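You operate a simulated robot arm through the tools that you are given. There is no shell and no other tool. Be economical: measure what you need, move in short steps, check, and stop when the job is done.

You are at the controls of a simulated robot arm. One attempt, no reset.

Task
Tip the green and yellow apples from the padded tray into the tub.
Fine: use the tipping tray and level it again.

The check looks at the end state, three seconds after you hand in, the way a careful person would. Anything else that was tipped, shoved, dropped, spilled or broken makes it a failure.

Robot
A 7-joint arm with a two-finger parallel gripper, fixed in place. Base frame: the origin is at the foot of the arm, x ahead of it, y to its left, z up; the work surface is at about z = 786. Units: mm, rad, N and s.
With the tool pointing down near the work surface it reaches from about 220 to 680 mm from the base axis. Its first joint turns from -1.152 to 1.152 rad. Payload 2.4 kg.
The TCP is the grasp point between the finger pads, 30 mm short of the fingertips. In the tool frame z runs along the fingers and y along their closing line. Largest opening 94 mm; finger width 28, thickness 10; the body of the gripper, 50 by 96 mm, starts 55 mm behind the TCP.
Orientation is that of the tool frame in the base frame, as a unit quaternion [w, x, y, z]. With the fingers straight down and closing along the base's y, the tool's x points along the base's -x, its y along +y and its z along -z.

Tools
- The arm moves only by the tool servo_tool. Its argument "deltas" is a list of rows, each a list of 7 numbers: the shift along the base's x, y, z in mm, then the turn, a rotation vector about the base's x, y, z in rad, then the finger opening in mm, from 0 to 94. In form: [[dx, dy, dz, ax, ay, az, grip], ...]. A call has 1 to 12 rows; each row is the pose to reach, as a shift and turn from the pose commanded when the call began. Each row takes 0.2 s and may step no farther than 50 mm and 0.15 rad from the row before; otherwise, or with a gripper value out of range, the whole call is refused. Where a pose cannot be reached the arm comes as near as it can. A force on the tool above 80 N (or 10 N above the force at the start of the call, whichever is more), or a blocked arm, ends the call early, and 0.2 s more pass. The fingers move at their own pace (about 153 mm/s each) and stop on an object; they squeeze with about 26 N. The grip force told is the motor's: it shows also when the fingers shut on nothing. Time passes only in rows, and 0.2 s behind the last, so rows that repeat a pose let the fingers close. It gives the time, the measured TCP pose, the force on the tool (base axes), the opening and the grip force at its end, in the units of the frame above (readings bear some noise), with the torque about the TCP (base axes, N m) and any sound that the robot's microphone picked up.
- Cameras (640 x 400 px; columns grow to the right, rows downward): "scene" is fixed at [59, 492, 1444.4]; the picture's right is [-0.53, -0.85, 0.00], its down [-0.59, 0.37, -0.72] and it looks along [0.61, -0.38, -0.69] (base axes); focal length 336 px, centre (320, 200). "wrist" rides on the gripper at [76, 14, -103] in the tool frame; the picture's right is [-0.18, 0.98, 0.00], its down [-0.75, -0.14, -0.64] and it looks along [-0.63, -0.12, 0.77] (tool axes); focal length 243 px, centre (320, 200). There is no depth. A picture from a camera that has moved, and an enlarged one, comes with that camera's place and axes in the base frame and with its lens. The place of the scene camera against the robot may be out by one fixed shift of up to 25 mm in any direction.
- capture(camera): a new picture of that camera. It takes no simulated time.
- zoom(camera, box): a new picture of the part [left, top, right, bottom] of that camera's present view, enlarged. It takes no simulated time.
- close_job(): hands the job in; it is judged then, once.

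Work in short steps. Places have to be worked out from the pictures, the camera data and where the tool is seen: move nearer, look again, correct. Check each grasp and each placing, and mend what went wrong. You have 120 turns and 68 pictures in all, those below and enlarged ones among them. Open the gripper and draw the arm clear of the work before you hand the job in, unless the task says otherwise; then end with one line.

The tools are called after "Request:" as a command line: name --pt "numbers of a row" for each row, then --argument value for the rest, lists and objects as JSON in quotes. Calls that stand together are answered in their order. servo_tool: Moves the arm, as the interface text tells. Its arguments: {"type":"object","properties":{"deltas":{"type":"array"}},"required":["deltas"]} The other tools are called the same way: capture (camera) takes a picture; zoom (camera, box) takes an enlarged picture of a part of a camera's view; close_job () hands the job in.

At the start:

```text
clock: 0.0
eef_pos: [295.2, 248.0, 1200.0]
orientation: [0.0, 0.001, 1.0, 0.0]
wrist_force: [1.3, -0.4, -0.6]
wrist_torque: [-0.06, -0.01, 0.02]
gripper_width: 93.9
grip_force: 0.1
```

scene: 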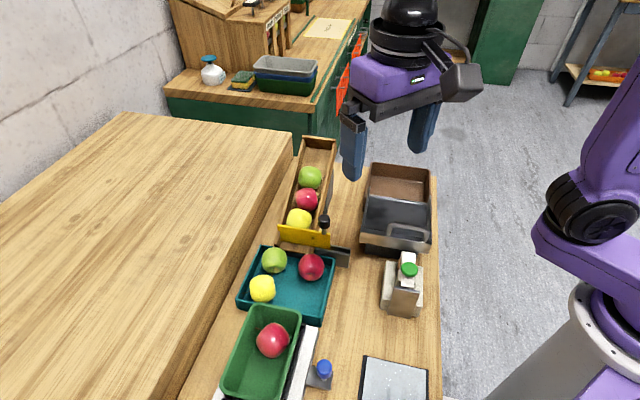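
wrist: 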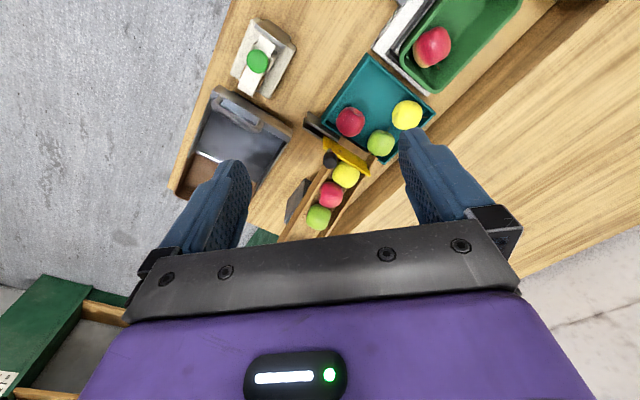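

I'll zoom in to identify the objects before doing anything.

Request:
zoom --camera "scene" --box '[200, 230, 440, 400]'

Request:
zoom --camera "scene" --box '[240, 120, 460, 260]'

Request:
zoom --camera "wrist" --box '[160, 0, 560, 250]'

```text
2.35 times, centred on (320, 315) of scene
camera zoom: at [59.0, 492.0, 1444.4], right [-0.53, -0.85, 0.0], down [-0.59, 0.37, -0.72], along [0.61, -0.38, -0.69], focal length 791 px, centre (320, -71)
```

zoom: 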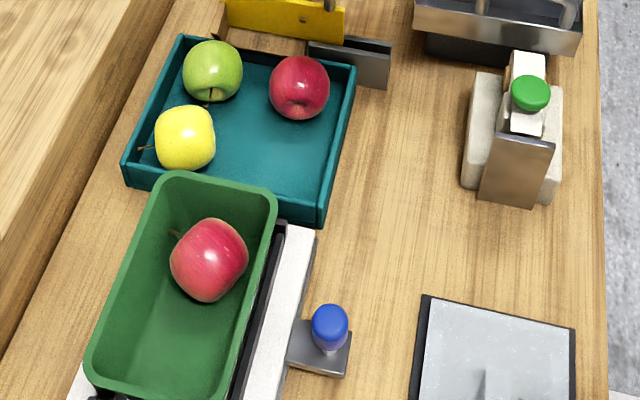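

```text
2.86 times, centred on (350, 190) of scene
camera zoom: at [59.0, 492.0, 1444.4], right [-0.53, -0.85, 0.0], down [-0.59, 0.37, -0.72], along [0.61, -0.38, -0.69], focal length 961 px, centre (234, 229)
```

zoom: 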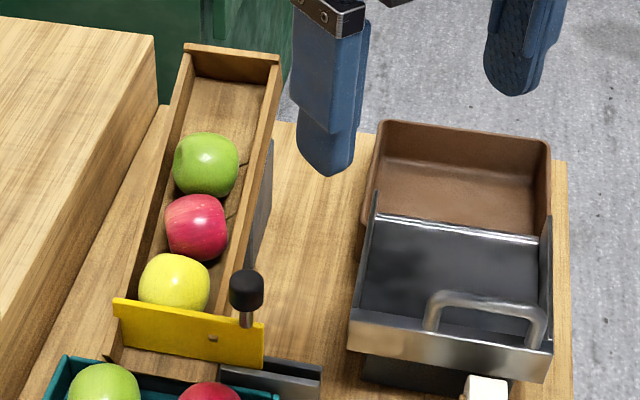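

```text
1.60 times, centred on (360, 125) of wrist
camera zoom: at [219.9, 260.8, 1302.1], right [0.18, 0.98, 0.0], down [0.75, -0.14, 0.64], along [0.63, -0.12, -0.77], focal length 388 px, centre (256, 320)
```

zoom: 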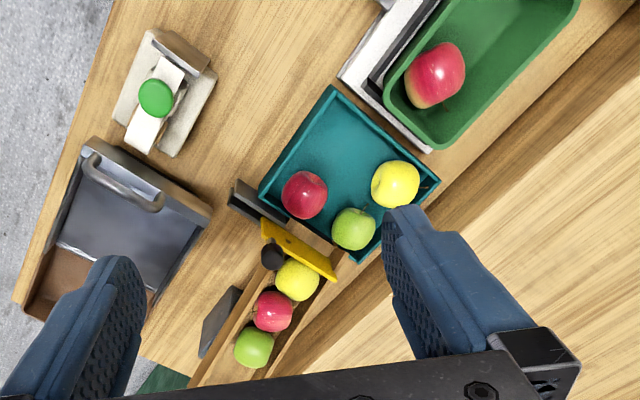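

The steel tray with the handle sits beside the brown box, so it looks like the tipping tray. I'll move the wrist camera closer, staying high, to see that mechanism clearly.

Request:
servo_tool --pt "0 -40 -20 0 0 0 94" --pt "0 -80 -40 0 0 0 94" --pt "-10 -120 -60 0 0 0 94" --pt "-20 -160 -80 0 0 0 94" --pt "-20 -190 -90 0 0 0 94"

Request:
capture --camera "wrist"

Request:
capture --camera "scene"

```text
clock: 1.2
eef_pos: [274.3, 55.8, 1107.8]
orientation: [0.0, 0.0, 1.0, 0.0]
wrist_force: [0.1, 1.0, 0.8]
wrist_torque: [0.0, 0.01, 0.0]
gripper_width: 93.8
grip_force: 0.1
```

```text
62 pictures are left
camera wrist: at [199.3, 69.6, 1211.3], right [0.18, 0.98, 0.0], down [0.75, -0.14, 0.64], along [0.63, -0.12, -0.77], focal length 243 px, centre (320, 200)
```

wrist: 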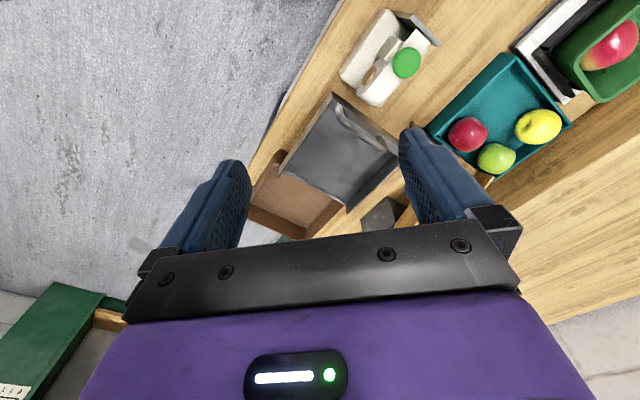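

```text
61 pictures are left
```

scene: 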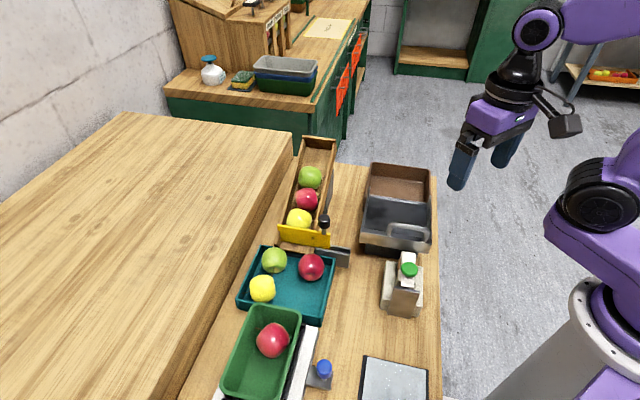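

Now enlarging the tipping tray and tub from both cameras.

Request:
zoom --camera "scene" --box '[345, 150, 445, 330]'

Request:
zoom --camera "wrist" --box '[230, 0, 480, 240]'

```text
2.22 times, centred on (395, 240) of scene
camera zoom: at [59.0, 492.0, 1444.4], right [-0.53, -0.85, 0.0], down [-0.59, 0.37, -0.72], along [0.61, -0.38, -0.69], focal length 747 px, centre (153, 111)
```

zoom: 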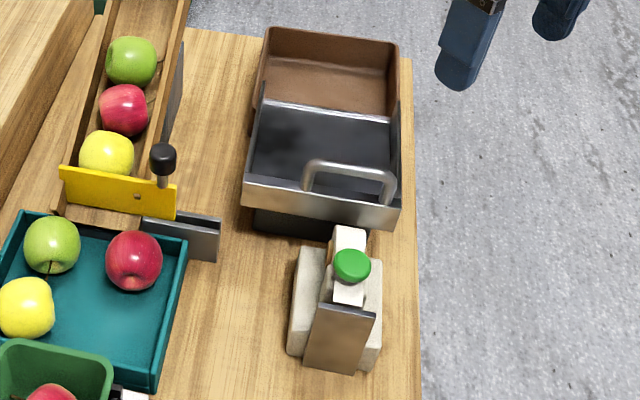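

```text
1.67 times, centred on (355, 120) of wrist
camera zoom: at [199.3, 69.6, 1211.3], right [0.18, 0.98, 0.0], down [0.75, -0.14, 0.64], along [0.63, -0.12, -0.77], focal length 404 px, centre (262, 333)
```

zoom: 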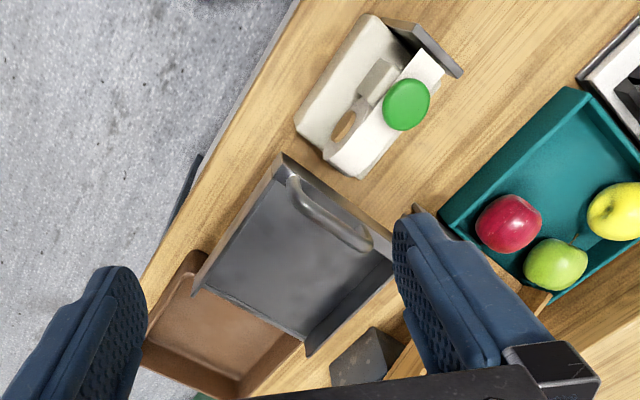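

The steel tray is open on the tub side, hinged there, with the handle on its front wall. I'll check the scene camera's offset against the known fingertip position.

Request:
zoom --camera "scene" --box '[430, 80, 590, 200]'

```text
3.33 times, centred on (510, 140) of scene
camera zoom: at [59.0, 492.0, 1444.4], right [-0.53, -0.85, 0.0], down [-0.59, 0.37, -0.72], along [0.61, -0.38, -0.69], focal length 1121 px, centre (-313, 400)
```

zoom: 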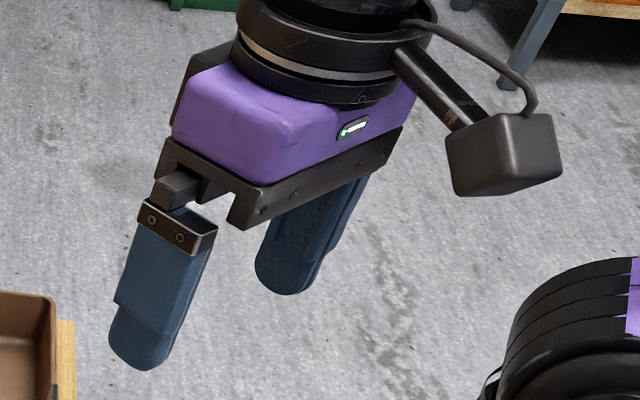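

The scene camera reads about 10 mm off, which I'll allow for. Next I'll move up over the teal padded tray to locate its apples closely.

Request:
servo_tool --pt "0 45 10 0 0 0 94" --pt "0 90 10 0 0 0 94" --pt "0 135 0 0 0 0 94" --pt "0 180 -10 0 0 0 94" --pt "-4 225 -20 0 0 0 94" --pt "-8 270 -35 0 0 0 94" --pt "-12 310 -50 0 0 0 94"

Request:
capture --camera "wrist"

Request:
zoom --camera "scene" --box '[230, 240, 350, 330]'

```text
clock: 2.8
eef_pos: [263.7, 367.8, 1059.2]
orientation: [0.0, 0.0, 1.0, 0.001]
wrist_force: [-0.7, -0.3, 0.1]
wrist_torque: [-0.01, 0.02, 0.01]
gripper_width: 93.7
grip_force: 0.0
```

```text
57 pictures are left
camera wrist: at [187.9, 382.0, 1161.8], right [0.18, 0.98, 0.0], down [0.75, -0.14, 0.64], along [0.63, -0.12, -0.77], focal length 243 px, centre (320, 200)
```

wrist: 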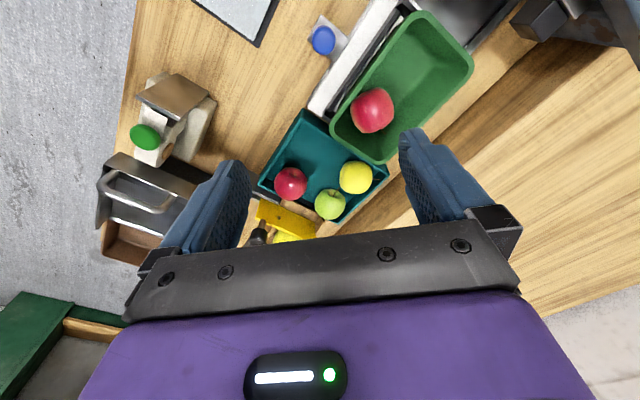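

```text
4.44 times, centred on (290, 285) of scene
camera zoom: at [59.0, 492.0, 1444.4], right [-0.53, -0.85, 0.0], down [-0.59, 0.37, -0.72], along [0.61, -0.38, -0.69], focal length 1494 px, centre (453, -178)
```

zoom: 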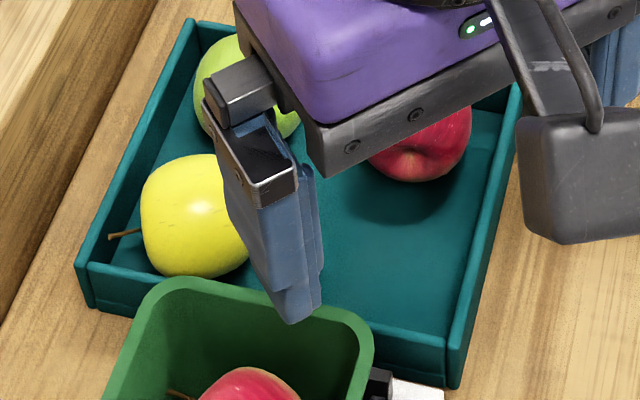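

From the wrist view, yellow is at about (425,396), green (476,346), red (417,287), and the station is yawed about 43°. I'll turn the tool to match and drop lower for a precise look at the gaps.

Request:
servo_tool --pt "12 -23 -10 0 0 0.15 94" --pt "24 -46 -20 0 0 0.3 94" --pt "36 -70 -35 0 0 0.45 94" --pt "48 -94 -60 0 0 0.6 94" --pt "61 -117 -84 0 0 0.75 94"

Request:
capture --camera "wrist"

```text
clock: 4.0
eef_pos: [323.9, 249.6, 976.7]
orientation: [0.001, -0.367, 0.93, 0.001]
wrist_force: [0.7, -0.4, -0.1]
wrist_torque: [-0.02, 0.01, 0.02]
gripper_width: 94.1
grip_force: 0.0
```

```text
55 pictures are left
camera wrist: at [259.4, 207.3, 1079.3], right [-0.54, 0.84, 0.0], down [0.65, 0.41, 0.64], along [0.54, 0.35, -0.77], focal length 243 px, centre (320, 200)
```

wrist: 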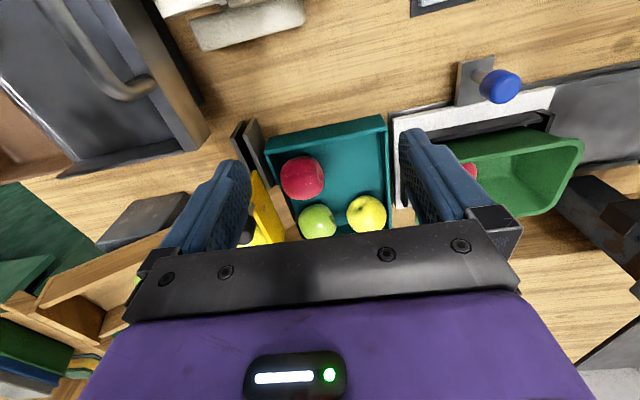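

Request:
zoom --camera "wrist" --box '[240, 100, 410, 245]'

```text
2.76 times, centred on (325, 172) of wrist
camera zoom: at [259.4, 207.3, 1079.3], right [-0.54, 0.84, 0.0], down [0.65, 0.41, 0.64], along [0.54, 0.35, -0.77], focal length 669 px, centre (306, 276)
```

zoom: 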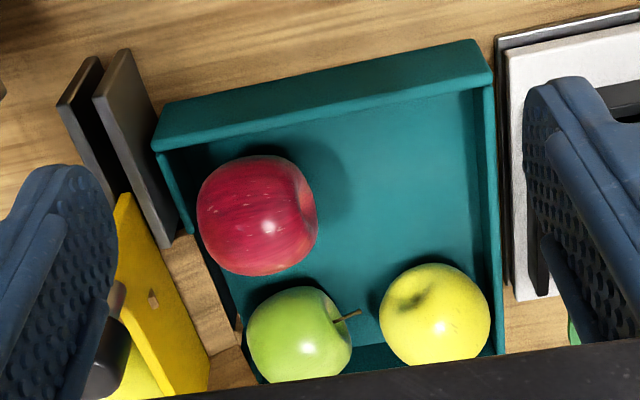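

The picture puts the station at 45° yaw, with the tray wall top at z≈830 and the apples about 58 mm across with centres at z≈820. Yellow and green nearly touch the side walls and sit only about 13 mm from the far wall. I'll rotate to close along the tray's long axis and go above yellow.

Request:
servo_tool --pt "8 12 0 0 0 -0.14 80" --pt "16 24 0 0 0 -0.28 80" --pt "25 36 0 0 0 -0.42 80" --pt "33 48 0 0 0 -0.56 80" --pt "41 60 0 0 0 -0.7 80" --pt "50 72 0 0 0 -0.84 80" --pt "58 85 0 0 0 -0.98 80" --pt "66 97 0 0 0 -1.12 80" --pt "75 110 -5 0 0 -1.26 80" --pt "83 122 -10 0 0 -1.4 80" --pt "91 134 -16 0 0 -1.535 80"

Request:
capture --camera "wrist"

Request:
capture --camera "scene"

```text
clock: 6.4
eef_pos: [414.6, 384.1, 959.4]
orientation: [0.0, 0.383, 0.924, -0.001]
wrist_force: [0.8, -0.5, -0.1]
wrist_torque: [-0.01, -0.02, 0.0]
gripper_width: 80.0
grip_force: 0.0
```

```text
53 pictures are left
camera wrist: at [372.0, 447.9, 1061.9], right [0.83, 0.56, 0.0], down [0.43, -0.63, 0.64], along [0.36, -0.53, -0.77], focal length 243 px, centre (320, 200)
```

wrist: 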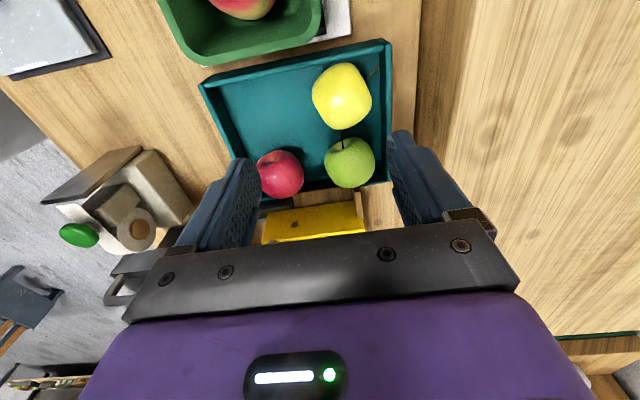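

```text
52 pictures are left
```

scene: 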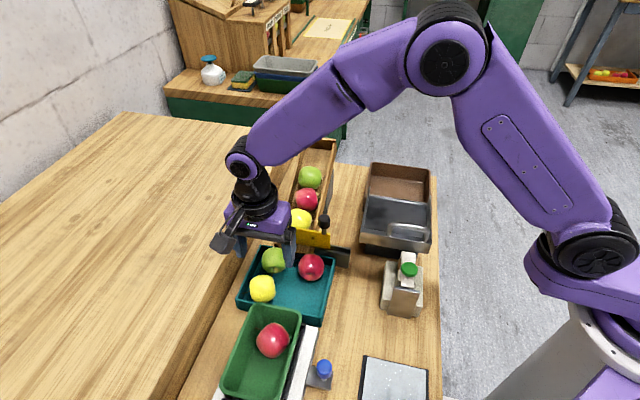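

Yellow reads a≈586, b≈22 in station coordinates, close to the far wall. I'll lower the open fingers with tips just above wall height and close partway, to roll yellow away from that wall.

Request:
servo_tool --pt "1 0 0 0 0 0 94" --pt "1 0 -40 0 0 0 94" --pt "1 0 -75 0 0 0 94" --pt "1 0 -95 0 0 0 94" --pt "1 0 -95 0 0 0 94"

Request:
capture --camera "wrist"

```text
clock: 7.6
eef_pos: [417.1, 383.3, 862.9]
orientation: [-0.001, 0.382, 0.924, 0.0]
wrist_force: [-0.1, 0.3, 0.6]
wrist_torque: [-0.03, 0.01, 0.0]
gripper_width: 93.9
grip_force: 0.1
```

```text
51 pictures are left
camera wrist: at [374.4, 446.9, 965.8], right [0.83, 0.56, 0.0], down [0.43, -0.63, 0.64], along [0.36, -0.53, -0.77], focal length 243 px, centre (320, 200)
```

wrist: 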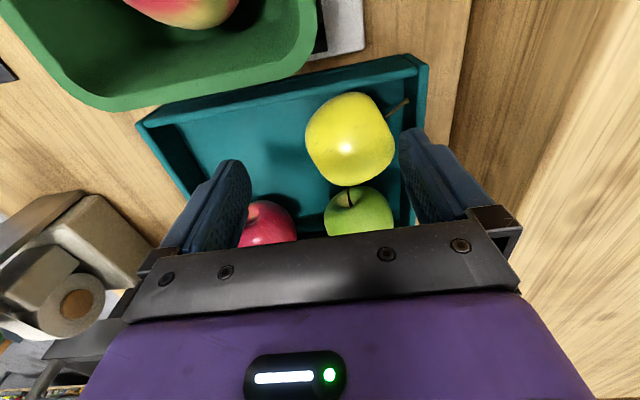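

Yellow is confirmed at a≈586, b≈22, between the fingers. I'll close partly to push it.

Request:
servo_tool --pt "0 0 0 0 0 0 80" --pt "0 0 0 0 0 0 70" --pt "0 0 0 0 0 0 62" --pt "0 0 0 0 0 0 56" --pt "0 0 0 0 0 0 56" --pt "0 0 0 0 0 0 56"

Request:
capture --camera "wrist"

```text
clock: 9.0
eef_pos: [420.4, 384.9, 864.0]
orientation: [0.002, 0.383, 0.924, 0.004]
wrist_force: [8.4, 8.1, 17.9]
wrist_torque: [0.57, -0.73, 0.05]
gripper_width: 63.0
grip_force: 6.2
```

```text
50 pictures are left
camera wrist: at [375.3, 447.9, 967.4], right [0.82, 0.57, 0.01], down [0.43, -0.64, 0.64], along [0.37, -0.53, -0.77], focal length 243 px, centre (320, 200)
```

wrist: 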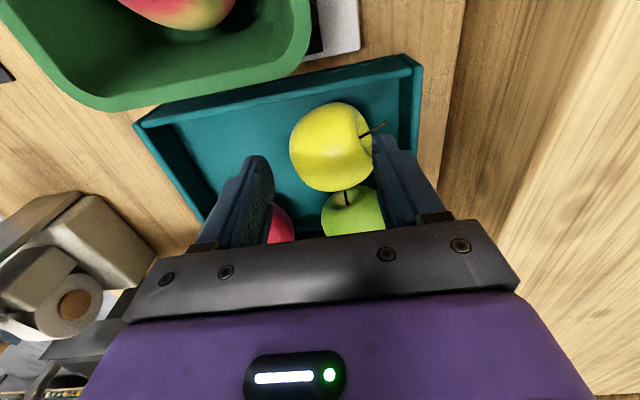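

Yellow has moved to about a≈577, leaving roughly 19 mm at the far wall. I'll open, lift slightly, and look again.

Request:
servo_tool --pt "0 0 0 0 0 0 78" --pt "0 0 10 0 0 0 78" --pt "0 0 25 0 0 0 78" --pt "6 2 25 0 0 0 78"

Request:
capture --camera "wrist"

```text
clock: 10.0
eef_pos: [422.3, 383.6, 889.5]
orientation: [0.0, 0.383, 0.924, -0.001]
wrist_force: [-0.3, -0.3, -0.3]
wrist_torque: [-0.01, 0.04, -0.01]
gripper_width: 78.0
grip_force: 0.1
```

```text
49 pictures are left
camera wrist: at [379.6, 448.0, 992.1], right [0.83, 0.56, 0.0], down [0.43, -0.63, 0.64], along [0.36, -0.53, -0.77], focal length 243 px, centre (320, 200)
```

wrist: 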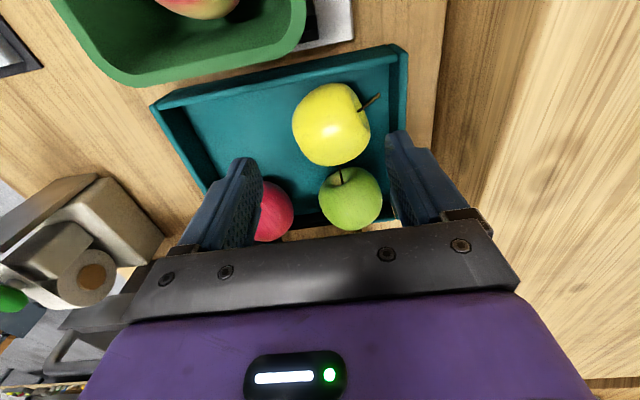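

Still only about 15 mm of gap, so I'll push once more using arm motion with the fingers pre-set narrower.

Request:
servo_tool --pt "4 5 0 0 0 0 64" --pt "4 5 -12 0 0 0 64" --pt "4 5 -25 0 0 0 64" --pt "0 1 -25 0 0 0 64" --pt "-4 -3 -25 0 0 0 64" --pt "-8 -7 -25 0 0 0 64" --pt "-11 -10 -25 0 0 0 64" --pt "-8 -7 -25 0 0 0 72" --pt "-8 -7 0 0 0 0 78"

Request:
capture --camera "wrist"

```text
clock: 12.0
eef_pos: [413.2, 377.3, 887.2]
orientation: [-0.001, 0.383, 0.924, -0.003]
wrist_force: [0.3, 0.2, 0.1]
wrist_torque: [0.0, 0.0, -0.02]
gripper_width: 78.2
grip_force: 0.0
```

```text
48 pictures are left
camera wrist: at [369.9, 441.0, 990.5], right [0.83, 0.56, -0.01], down [0.44, -0.63, 0.64], along [0.36, -0.53, -0.77], focal length 243 px, centre (320, 200)
```

wrist: 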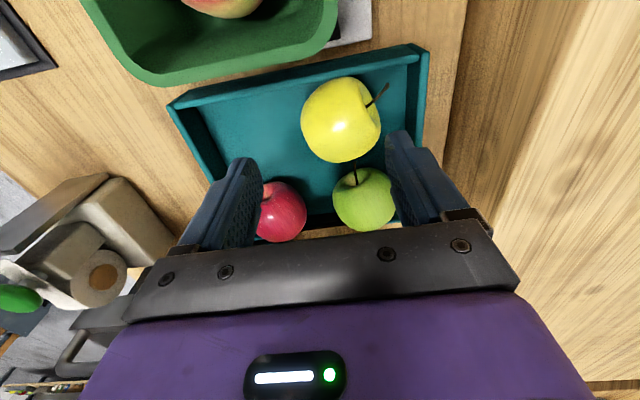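

Yellow is now at a≈574, b≈19, with about 19 mm of clearance. I'll center over it at 72 mm opening with the tips just above the wall, and check.

Request:
servo_tool --pt "5.5 13.5 0 0 0 0 72" --pt "5.5 13.5 -20 0 0 0 72" --pt "5.5 13.5 -20 0 0 0 72"

Request:
capture --camera "wrist"

Request:
zoom --camera "scene" --box '[220, 220, 360, 330]'

```text
clock: 12.8
eef_pos: [419.9, 392.4, 868.6]
orientation: [0.0, 0.382, 0.924, 0.0]
wrist_force: [0.0, -0.5, 0.2]
wrist_torque: [0.0, -0.02, -0.01]
gripper_width: 72.0
grip_force: 0.0
```

```text
47 pictures are left
camera wrist: at [376.6, 456.3, 971.8], right [0.82, 0.57, 0.0], down [0.43, -0.63, 0.64], along [0.36, -0.53, -0.77], focal length 243 px, centre (320, 200)
```

wrist: 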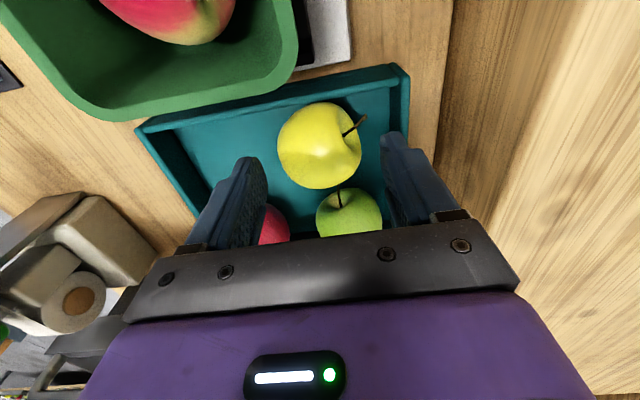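

```text
3.64 times, centred on (290, 275) of scene
camera zoom: at [59.0, 492.0, 1444.4], right [-0.53, -0.85, 0.0], down [-0.59, 0.37, -0.72], along [0.61, -0.38, -0.69], focal length 1223 px, centre (429, -73)
```

zoom: 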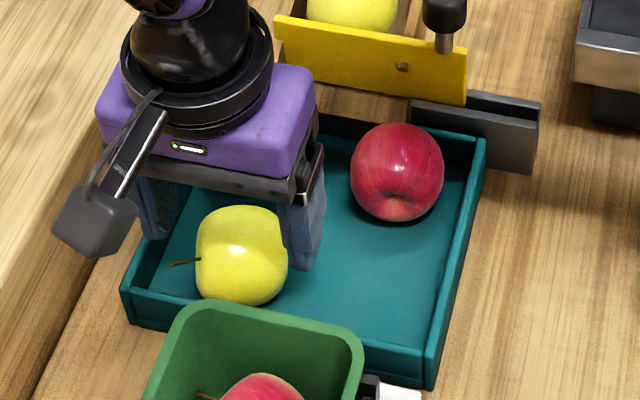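

Yellow is centered at a≈574, b≈20, matching the TCP. I'll descend and close.

Request:
servo_tool --pt "0 0 -12 0 0 0 72" --pt "0 0 -25 0 0 0 72" --pt "0 0 -37 0 0 0 72" --pt "0 0 -37 0 0 0 60" --pt "0 0 -37 0 0 0 45" --pt "0 0 -37 0 0 0 40" --pt "0 0 -37 0 0 0 40"

Request:
capture --camera "wrist"

```text
clock: 14.4
eef_pos: [421.2, 391.4, 832.4]
orientation: [0.0, 0.383, 0.924, 0.0]
wrist_force: [-0.4, 1.1, 0.3]
wrist_torque: [0.0, 0.01, 0.03]
gripper_width: 54.4
grip_force: 25.8
```

```text
45 pictures are left
camera wrist: at [378.0, 455.6, 935.8], right [0.82, 0.57, 0.0], down [0.43, -0.63, 0.64], along [0.36, -0.53, -0.77], focal length 243 px, centre (320, 200)
```

wrist: 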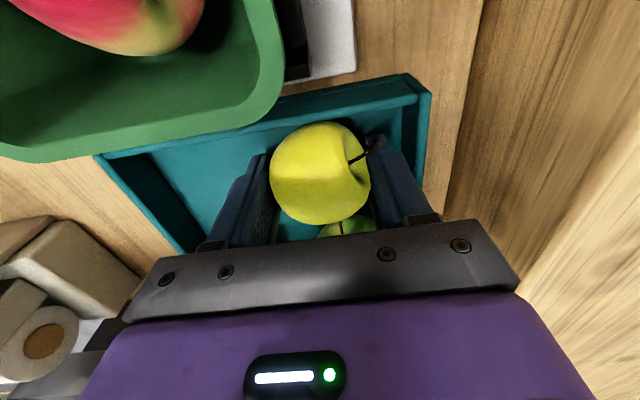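

Yellow is held (54 mm, 26 N). I'll lift it straight up, then carry it high towards the tipping tray for a look.

Request:
servo_tool --pt "0 0 25 0 0 0 40" --pt "0 0 60 0 0 0 40" --pt "0 0 100 0 0 0 40" --pt "0 0 140 0 0 0 40" --pt "-3 -30 165 0 0 0 40" --pt "-6 -65 170 0 0 0 40" --pt "-9 -100 170 0 0 0 40" --pt "-12 -140 170 0 0 0 40" --pt "-15 -175 170 0 0 0 40" --pt "-17 -200 170 0 0 0 40"

Request:
capture --camera "wrist"

Request:
capture --camera "scene"

```text
clock: 16.6
eef_pos: [401.9, 190.6, 1003.2]
orientation: [0.0, 0.383, 0.924, 0.001]
wrist_force: [0.1, -0.2, -0.7]
wrist_torque: [0.02, -0.02, 0.0]
gripper_width: 54.3
grip_force: 26.0
```

```text
44 pictures are left
camera wrist: at [358.7, 255.1, 1105.7], right [0.82, 0.57, 0.0], down [0.43, -0.63, 0.64], along [0.36, -0.53, -0.77], focal length 243 px, centre (320, 200)
```

wrist: 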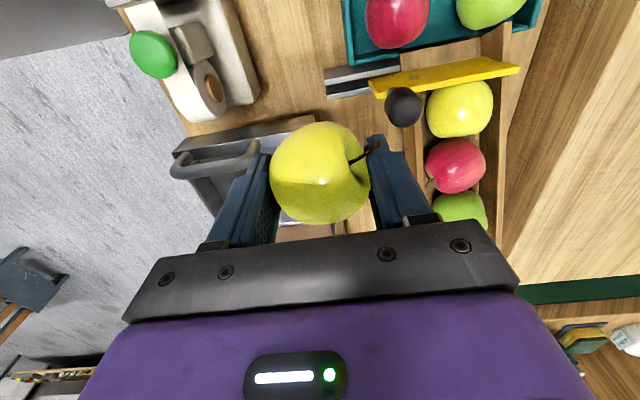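

```text
43 pictures are left
```

scene: 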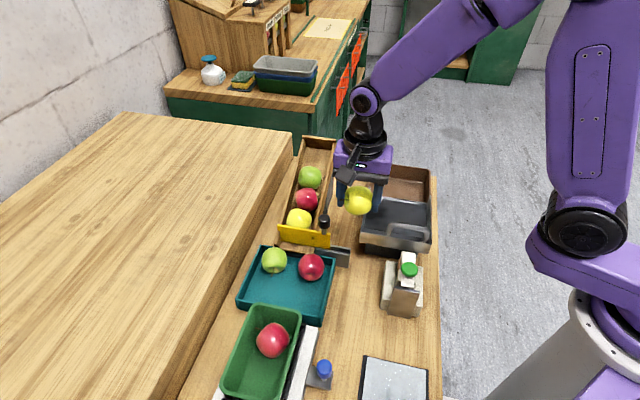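

The handle runs about a 259–352 at b≈177, z≈890, and the tray pan spans about a 250–405. I'll carry yellow over the pan at a≈330, b≈232 and lower partway to check.

Request:
servo_tool --pt "-1 -35 0 0 0 0 40" --pt "-2 -70 0 0 0 0 40" --pt "-4 -105 0 0 0 0 40" --pt "-5 -123 -15 0 0 0 40" --pt "-5 -123 -45 0 0 0 40" --pt "-5 -123 -70 0 0 0 40"

Request:
capture --camera "wrist"

Request:
zoom --camera "scene" --box '[330, 130, 450, 260]'

```text
clock: 18.0
eef_pos: [398.3, 69.5, 931.4]
orientation: [0.0, 0.382, 0.924, 0.0]
wrist_force: [-0.6, -0.3, -0.7]
wrist_torque: [-0.08, -0.01, 0.02]
gripper_width: 54.4
grip_force: 25.6
```

```text
42 pictures are left
camera wrist: at [354.7, 133.5, 1034.2], right [0.82, 0.57, 0.0], down [0.43, -0.63, 0.64], along [0.36, -0.53, -0.77], focal length 243 px, centre (320, 200)
```

wrist: 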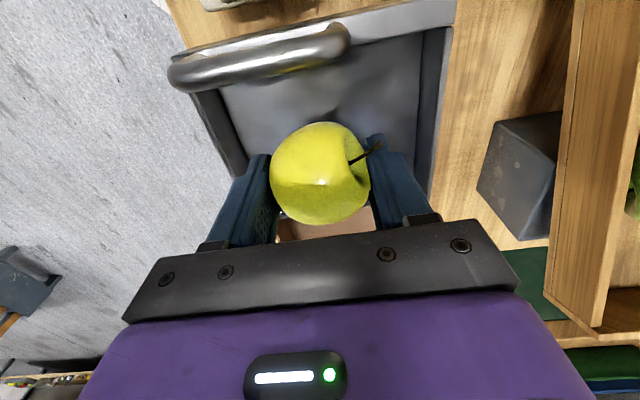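

```text
3.08 times, centred on (390, 195) of scene
camera zoom: at [59.0, 492.0, 1444.4], right [-0.53, -0.85, 0.0], down [-0.59, 0.37, -0.72], along [0.61, -0.38, -0.69], focal length 1035 px, centre (105, 215)
```

zoom: 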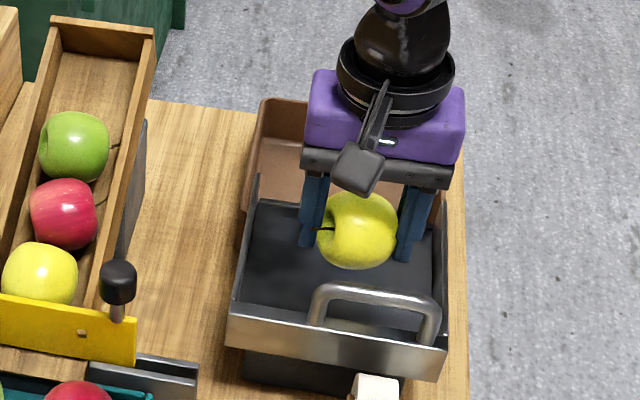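

The pan spans about a 257–415 and is clear. I'll shift yellow towards the +a side to leave room for green, then lower in small steps until it touches.

Request:
servo_tool --pt "19 19 0 0 0 0 40" --pt "19 19 -20 0 0 0 40" --pt "19 19 -40 0 0 0 40" --pt "19 19 -45 0 0 0 40"

Request:
zoom --camera "scene" --box '[330, 150, 450, 260]'

```text
clock: 19.0
eef_pos: [418.4, 88.6, 889.2]
orientation: [0.003, 0.383, 0.924, 0.002]
wrist_force: [-5.0, -4.3, 49.5]
wrist_torque: [-0.1, 0.06, 0.03]
gripper_width: 55.1
grip_force: 25.7
```

```text
3.64 times, centred on (390, 205) of scene
camera zoom: at [58.2, 491.7, 1444.5], right [-0.53, -0.85, 0.0], down [-0.59, 0.37, -0.72], along [0.61, -0.38, -0.69], focal length 1223 px, centre (66, 182)
```

zoom: 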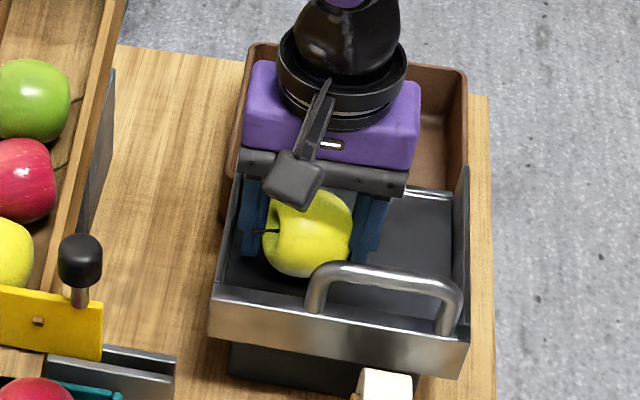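

Touched the pan floor at TCP z≈889, so the floor is at z≈850. I'll ease up 3 mm, open modestly, and withdraw upward.

Request:
servo_tool --pt "0 0 5 0 0 0 40" --pt "0 0 5 0 0 0 54" --pt "0 0 5 0 0 0 60" --pt "0 0 5 0 0 0 66" --pt "0 0 5 0 0 0 68" --pt "0 0 30 0 0 0 68" --pt "0 0 70 0 0 0 68" --pt "0 0 110 0 0 0 68"

Request:
capture --camera "wrist"

Request:
zoom --camera "scene" --box '[330, 150, 450, 260]'

```text
clock: 20.8
eef_pos: [417.0, 88.1, 998.0]
orientation: [-0.001, 0.382, 0.924, 0.0]
wrist_force: [0.2, 0.8, 0.0]
wrist_torque: [-0.01, 0.01, 0.03]
gripper_width: 68.1
grip_force: 0.1
```

```text
39 pictures are left
camera wrist: at [373.8, 151.9, 1100.6], right [0.82, 0.57, 0.0], down [0.43, -0.63, 0.64], along [0.36, -0.53, -0.77], focal length 243 px, centre (320, 200)
```

wrist: 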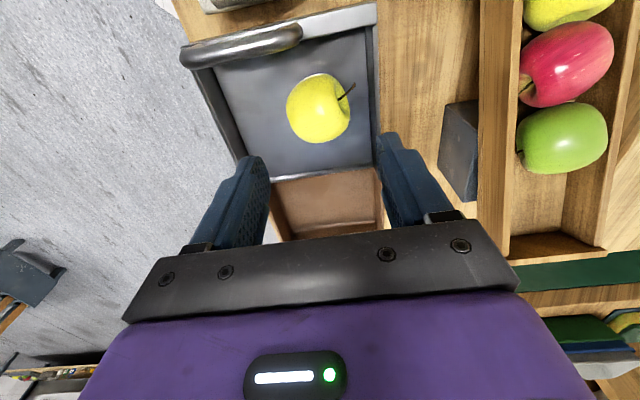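

```text
3.64 times, centred on (390, 205) of scene
camera zoom: at [59.0, 492.0, 1444.4], right [-0.53, -0.85, 0.0], down [-0.59, 0.37, -0.72], along [0.61, -0.38, -0.69], focal length 1223 px, centre (66, 182)
```

zoom: 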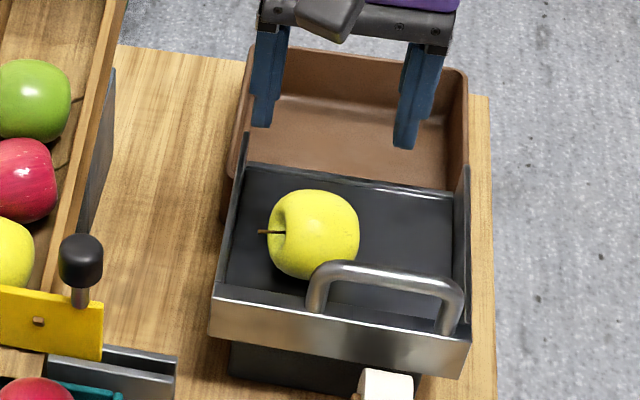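

Yellow rests steady in the pan (floor z≈850, lip at b≈316). I'll go back to the padded tray and hover above green.

Request:
servo_tool --pt "8 40 0 0 0 0 72" --pt "16 80 0 0 0 0 72" --pt "25 122 0 0 0 0 72" --pt "34 164 0 0 0 0 72" --pt "43 206 0 0 0 0 72" --pt "52 248 0 0 0 0 72" --pt "53 255 -40 0 0 0 72" --pt "53 255 -80 0 0 0 72" --pt "53 255 -108 0 0 0 72"

Request:
capture --camera "wrist"

Request:
zoom --camera "scene" --box '[220, 200, 360, 330]'

```text
clock: 22.8
eef_pos: [470.4, 343.9, 888.3]
orientation: [0.0, 0.383, 0.924, 0.0]
wrist_force: [0.6, -0.3, 0.6]
wrist_torque: [0.01, -0.01, 0.01]
gripper_width: 72.2
grip_force: 0.0
```

```text
37 pictures are left
camera wrist: at [427.0, 407.4, 991.3], right [0.82, 0.57, 0.0], down [0.43, -0.63, 0.64], along [0.36, -0.53, -0.77], focal length 243 px, centre (320, 200)
```

wrist: 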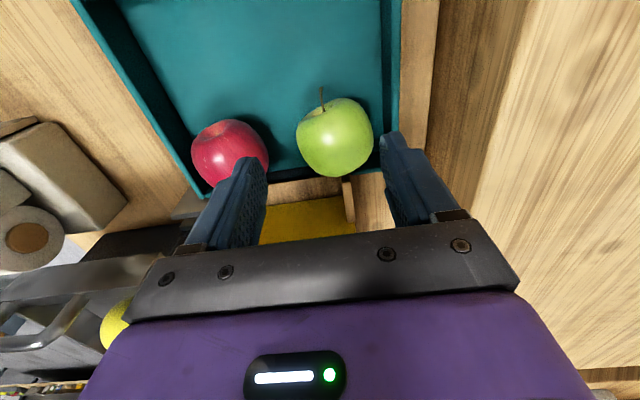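

```text
3.08 times, centred on (290, 265) of scene
camera zoom: at [59.0, 492.0, 1444.4], right [-0.53, -0.85, 0.0], down [-0.59, 0.37, -0.72], along [0.61, -0.38, -0.69], focal length 1035 px, centre (412, 0)
```

zoom: 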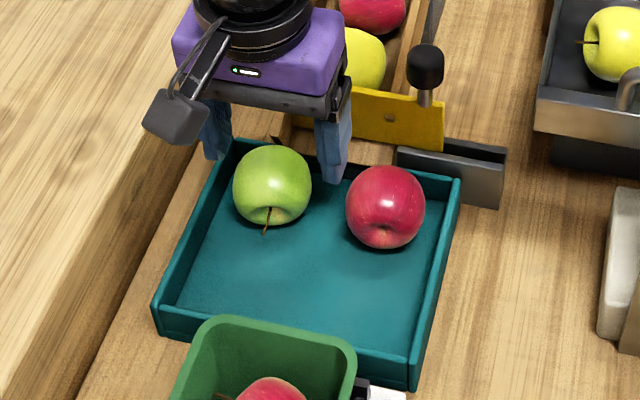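

Green is at a≈586, b≈96 and red at a≈502, b≈94. I'll pinch green's upper half with tips just above wall height and drag it along the wall towards the vacated side.

Request:
servo_tool --pt "-0.7 3.5 0 0 0 0 72" --pt "-0.7 3.5 -12 0 0 0 72" --pt "-0.7 3.5 -24 0 0 0 72" --pt "-0.7 3.5 -24 0 0 0 60" --pt "-0.7 3.5 -24 0 0 0 52" --pt "-0.7 3.5 -24 0 0 0 48" --pt "-0.7 3.5 -24 0 0 0 48"

Request:
capture --camera "wrist"

```text
clock: 24.4
eef_pos: [468.4, 348.5, 866.2]
orientation: [0.001, 0.383, 0.924, 0.002]
wrist_force: [6.3, 4.5, 13.1]
wrist_torque: [0.28, -0.55, 0.09]
gripper_width: 52.3
grip_force: 3.6
```

```text
35 pictures are left
camera wrist: at [425.6, 411.7, 969.2], right [0.82, 0.57, 0.0], down [0.43, -0.63, 0.64], along [0.37, -0.53, -0.77], focal length 243 px, centre (320, 200)
```

wrist: 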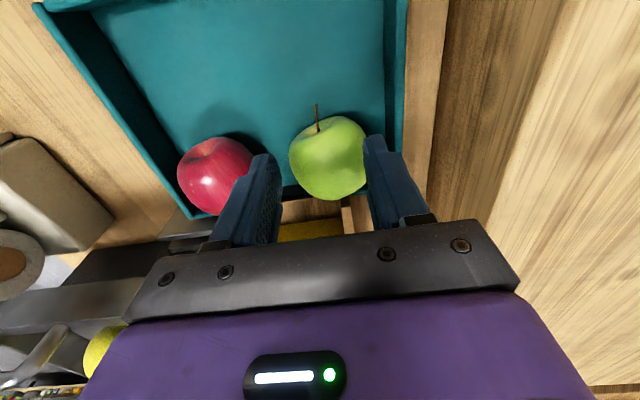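

Only the +a finger is touching so far. I'll close fully for a real pinch, then drag towards −b.

Request:
servo_tool --pt "0 0 0 0 0 0 42" --pt "0 0 0 0 0 0 36" --pt "0 0 0 0 0 0 36"

Request:
capture --camera "wrist"

```text
clock: 25.2
eef_pos: [470.8, 349.8, 868.2]
orientation: [0.002, 0.383, 0.924, 0.004]
wrist_force: [10.3, 5.2, 20.8]
wrist_torque: [0.31, -0.82, 0.08]
gripper_width: 42.5
grip_force: 5.2
```

```text
34 pictures are left
camera wrist: at [426.4, 412.0, 970.2], right [0.82, 0.57, 0.01], down [0.43, -0.64, 0.64], along [0.37, -0.53, -0.77], focal length 243 px, centre (320, 200)
```

wrist: 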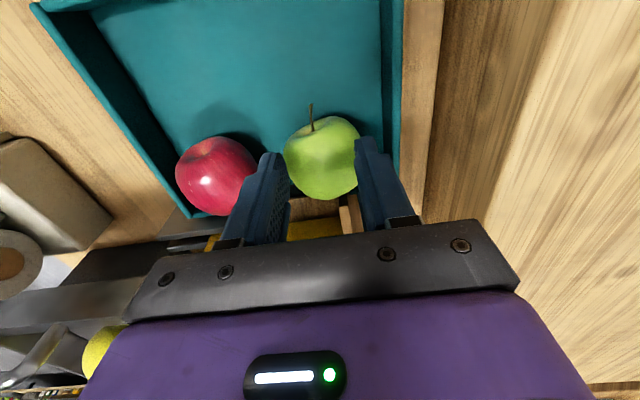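

Green is rolling −a nicely. I'll finish the pinch and drag it −b in small steps.

Request:
servo_tool --pt "0 0 0 0 0 0 30" --pt "0 0 0 0 0 0 20" --pt "-4 4 0 0 0 0 20" --pt "-8 8 0 0 0 0 20" --pt "-12 12 0 0 0 0 20" --pt "-16 16 0 0 0 0 20"

Request:
capture --camera "wrist"

```text
clock: 26.6
eef_pos: [453.4, 365.2, 868.3]
orientation: [0.001, 0.382, 0.924, 0.003]
wrist_force: [3.9, 5.9, 27.7]
wrist_torque: [0.1, -0.64, 0.12]
gripper_width: 33.7
grip_force: 11.6
```

```text
33 pictures are left
camera wrist: at [409.2, 428.8, 970.9], right [0.82, 0.57, 0.01], down [0.43, -0.63, 0.64], along [0.37, -0.53, -0.77], focal length 243 px, centre (320, 200)
```

wrist: 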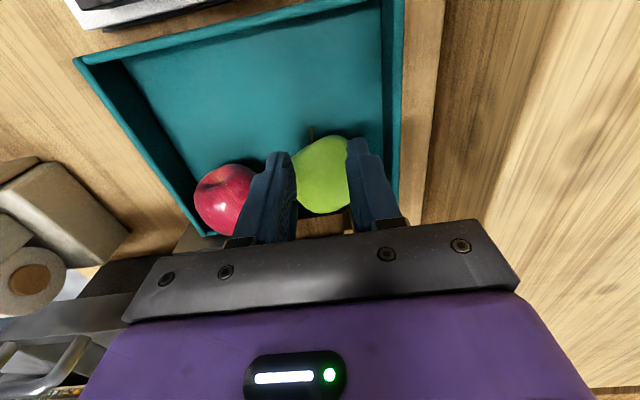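

Green moved partly and the fingers are slipping past it. I'll open, rise, and re-measure.

Request:
servo_tool --pt "0 0 0 0 0 0 50" --pt "0 0 0 0 0 0 72" --pt "0 0 15 0 0 0 72" --pt "0 0 40 0 0 0 72" --pt "-10 10 70 0 0 0 72"

Request:
capture --camera "wrist"

```text
clock: 27.8
eef_pos: [443.9, 372.5, 936.2]
orientation: [0.0, 0.383, 0.924, 0.0]
wrist_force: [0.6, -0.1, 0.0]
wrist_torque: [0.01, -0.04, -0.01]
gripper_width: 72.4
grip_force: 0.2
```

```text
32 pictures are left
camera wrist: at [400.3, 435.7, 1038.1], right [0.83, 0.56, 0.0], down [0.43, -0.63, 0.64], along [0.36, -0.53, -0.77], focal length 243 px, centre (320, 200)
```

wrist: 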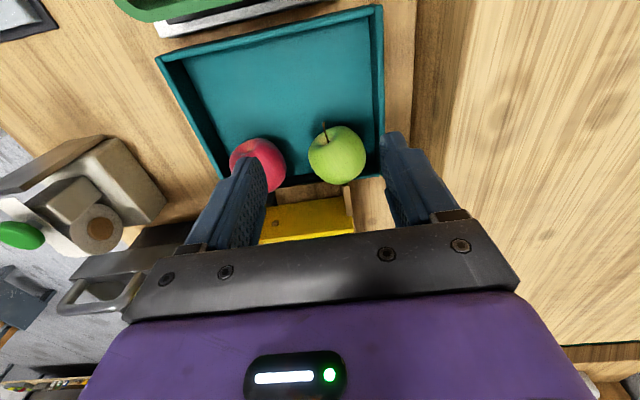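

Green rolled back to a≈586, b≈98. Instead I'll use a wedge descent: the +a finger goes between apple and far wall while nudging green −a, with the opening set to 62 so the other finger clears red. First I'll hover precisely.

Request:
servo_tool --pt "18 -15 0 0 0 0 62" --pt "35.5 -28.8 -10 0 0 0 62" --pt "35.5 -28.8 -40 0 0 0 62" --pt "35.5 -28.8 -52 0 0 0 62" --pt "35.5 -28.8 -52 0 0 0 62"

Request:
capture --camera "wrist"

```text
clock: 29.0
eef_pos: [478.4, 344.2, 883.9]
orientation: [0.0, 0.383, 0.924, 0.0]
wrist_force: [0.7, -0.1, 0.1]
wrist_torque: [0.01, 0.0, -0.03]
gripper_width: 62.2
grip_force: 0.1
```

```text
31 pictures are left
camera wrist: at [435.5, 407.1, 986.5], right [0.82, 0.57, 0.0], down [0.43, -0.63, 0.64], along [0.36, -0.53, -0.77], focal length 243 px, centre (320, 200)
```

wrist: 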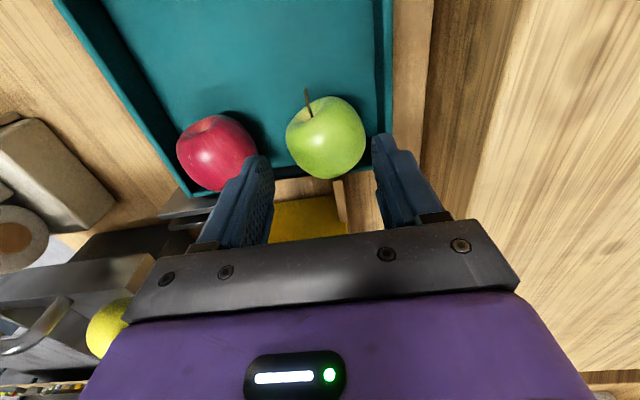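

Green is at a≈585, wall inner face ≈625, red ≈501, and TCP a≈582, as planned. Now lower, nudge, wedge down and close.

Request:
servo_tool --pt "1 -1 -10 0 0 0 62" --pt "1 -1 -20 0 0 0 62" --pt "-0.5 -2.5 -20 0 0 0 62" --pt "-1 -3 -26 0 0 0 62" --pt "-1 -3 -32 0 0 0 62" --pt "-1 -3 -38 0 0 0 62" --pt "-1 -3 -44 0 0 0 62" --pt "-1 -3 -50 0 0 0 62"

Request:
capture --camera "wrist"

Request:
zoom --camera "scene" --box '[220, 200, 360, 330]'

```text
clock: 30.8
eef_pos: [477.0, 341.2, 832.7]
orientation: [0.0, 0.383, 0.924, 0.0]
wrist_force: [-0.1, 0.1, 0.1]
wrist_torque: [0.0, 0.0, -0.01]
gripper_width: 62.0
grip_force: 0.0
```

```text
30 pictures are left
camera wrist: at [433.7, 404.8, 935.2], right [0.82, 0.57, 0.0], down [0.43, -0.63, 0.64], along [0.36, -0.53, -0.77], focal length 243 px, centre (320, 200)
```

wrist: 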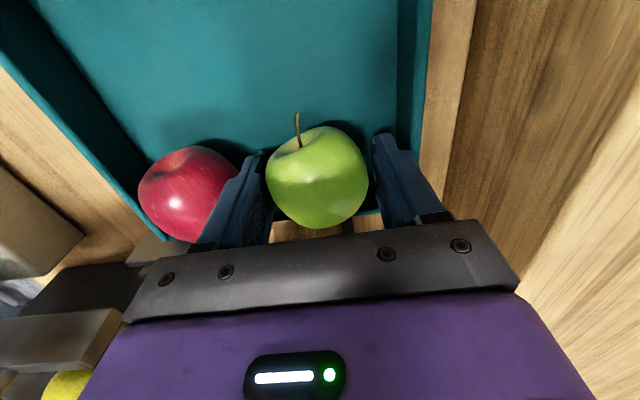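

```text
3.08 times, centred on (290, 265) of scene
camera zoom: at [59.0, 492.0, 1444.4], right [-0.53, -0.85, 0.0], down [-0.59, 0.37, -0.72], along [0.61, -0.38, -0.69], focal length 1035 px, centre (412, 0)
```

zoom: 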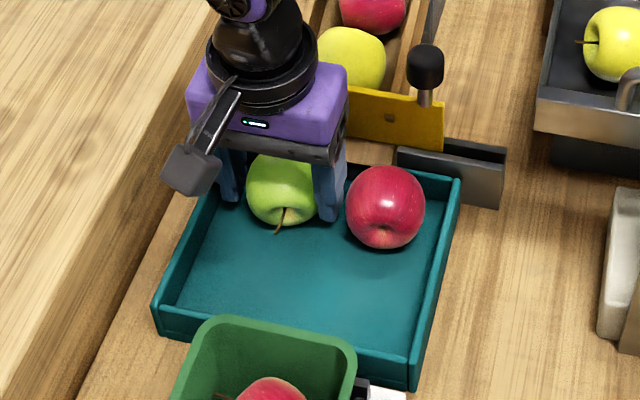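

Excellent: no contact force, and both fingers straddle green without touching red. Closing on it now.

Request:
servo_tool --pt "0 0 0 0 0 0 52" --pt "0 0 0 0 0 0 40" --pt "0 0 0 0 0 0 40" --pt "0 0 0 0 0 0 40"

```text
clock: 31.8
eef_pos: [476.3, 341.4, 832.2]
orientation: [0.001, 0.383, 0.924, 0.0]
wrist_force: [0.0, 0.4, -0.7]
wrist_torque: [-0.01, -0.01, 0.03]
gripper_width: 55.6
grip_force: 26.5
```

Green is gripped (55.6 mm, 26 N). Lifting straight up, then I'll travel and rotate 90° so the fingers clear yellow in the pan.

Request:
servo_tool --pt "0 0 25 0 0 0 40" --pt "0 0 65 0 0 0 40" --pt "0 0 110 0 0 0 40" --pt "0 0 150 0 0 0 40" --pt "0 0 165 0 0 0 40"

Request:
servo_tool --pt "-10 -30 0 0 0 0.14 40" --pt "-20 -60 0 0 0 0.28 40" --pt "-30 -90 0 0 0 0.42 40" --pt "-40 -120 0 0 0 0.56 40" --pt "-50 -150 0 0 0 0.7 40" --pt "-60 -180 0 0 0 0.84 40" --pt "-70 -210 0 0 0 0.98 40" --pt "-80 -240 0 0 0 1.12 40" --pt "-90 -270 0 0 0 1.27 40" --pt "-97 -295 0 0 0 1.42 40" --pt "-100 -302 0 0 0 1.57 40" --pt "-100 -302 -20 0 0 1.57 40"

Request:
capture --camera "wrist"

Request:
capture --camera "scene"

```text
clock: 33.0
eef_pos: [476.2, 341.3, 1000.0]
orientation: [0.0, 0.382, 0.924, 0.0]
wrist_force: [0.7, -0.3, 0.1]
wrist_torque: [-0.01, -0.03, 0.01]
gripper_width: 55.5
grip_force: 26.0
```

```text
clock: 35.6
eef_pos: [376.6, 39.6, 978.4]
orientation: [0.0, -0.384, 0.923, 0.001]
wrist_force: [0.4, 0.4, -0.6]
wrist_torque: [0.01, -0.04, 0.01]
gripper_width: 55.5
grip_force: 26.2
```

```text
28 pictures are left
camera wrist: at [314.6, -5.6, 1081.2], right [-0.57, 0.82, 0.0], down [0.63, 0.43, 0.64], along [0.53, 0.36, -0.77], focal length 243 px, centre (320, 200)
```

wrist: 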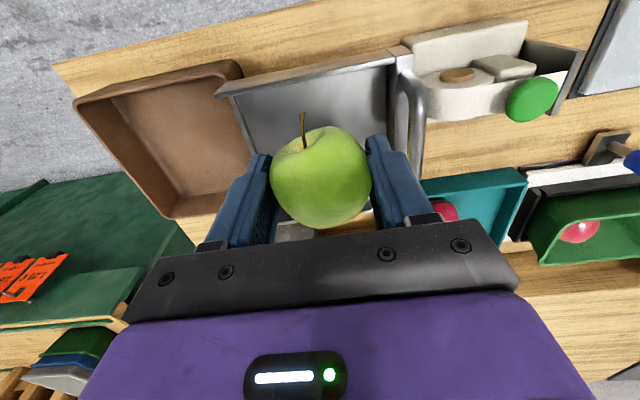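

```text
27 pictures are left
```

scene: 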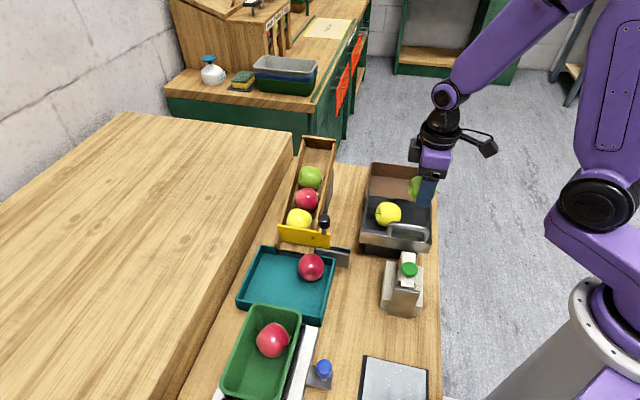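

Green is over the pan at a≈294, b≈238, clear of yellow. Lowering to just above the floor, then slow contact.

Request:
servo_tool --pt "1 1 -30 0 0 0 40" --pt "1 1 -60 0 0 0 40" --pt "1 1 -78 0 0 0 40" --pt "1 1 -83 0 0 0 40"

Request:
zoom --camera "scene" --box '[330, 140, 460, 260]'

```text
clock: 36.6
eef_pos: [379.4, 40.2, 896.4]
orientation: [0.0, -0.383, 0.924, 0.0]
wrist_force: [0.2, 1.1, -0.6]
wrist_torque: [0.02, -0.02, 0.0]
gripper_width: 55.3
grip_force: 26.3
```

```text
3.33 times, centred on (395, 200) of scene
camera zoom: at [59.0, 492.0, 1444.4], right [-0.53, -0.85, 0.0], down [-0.59, 0.37, -0.72], along [0.61, -0.38, -0.69], focal length 1121 px, centre (70, 200)
```

zoom: 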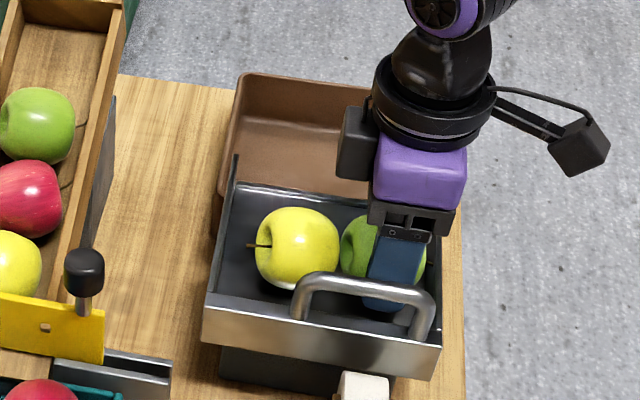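

Good placement beside yellow. Lowering in small steps to touch, then I'll release.

Request:
servo_tool --pt "0 0 -2 0 0 0 40" --pt "0 0 -4 0 0 0 40" --pt "0 0 -5 0 0 0 40"

```text
clock: 37.4
eef_pos: [381.0, 40.1, 891.0]
orientation: [0.002, -0.382, 0.924, 0.0]
wrist_force: [-3.2, 4.4, 35.2]
wrist_torque: [0.24, -0.03, 0.0]
gripper_width: 55.4
grip_force: 25.6
```

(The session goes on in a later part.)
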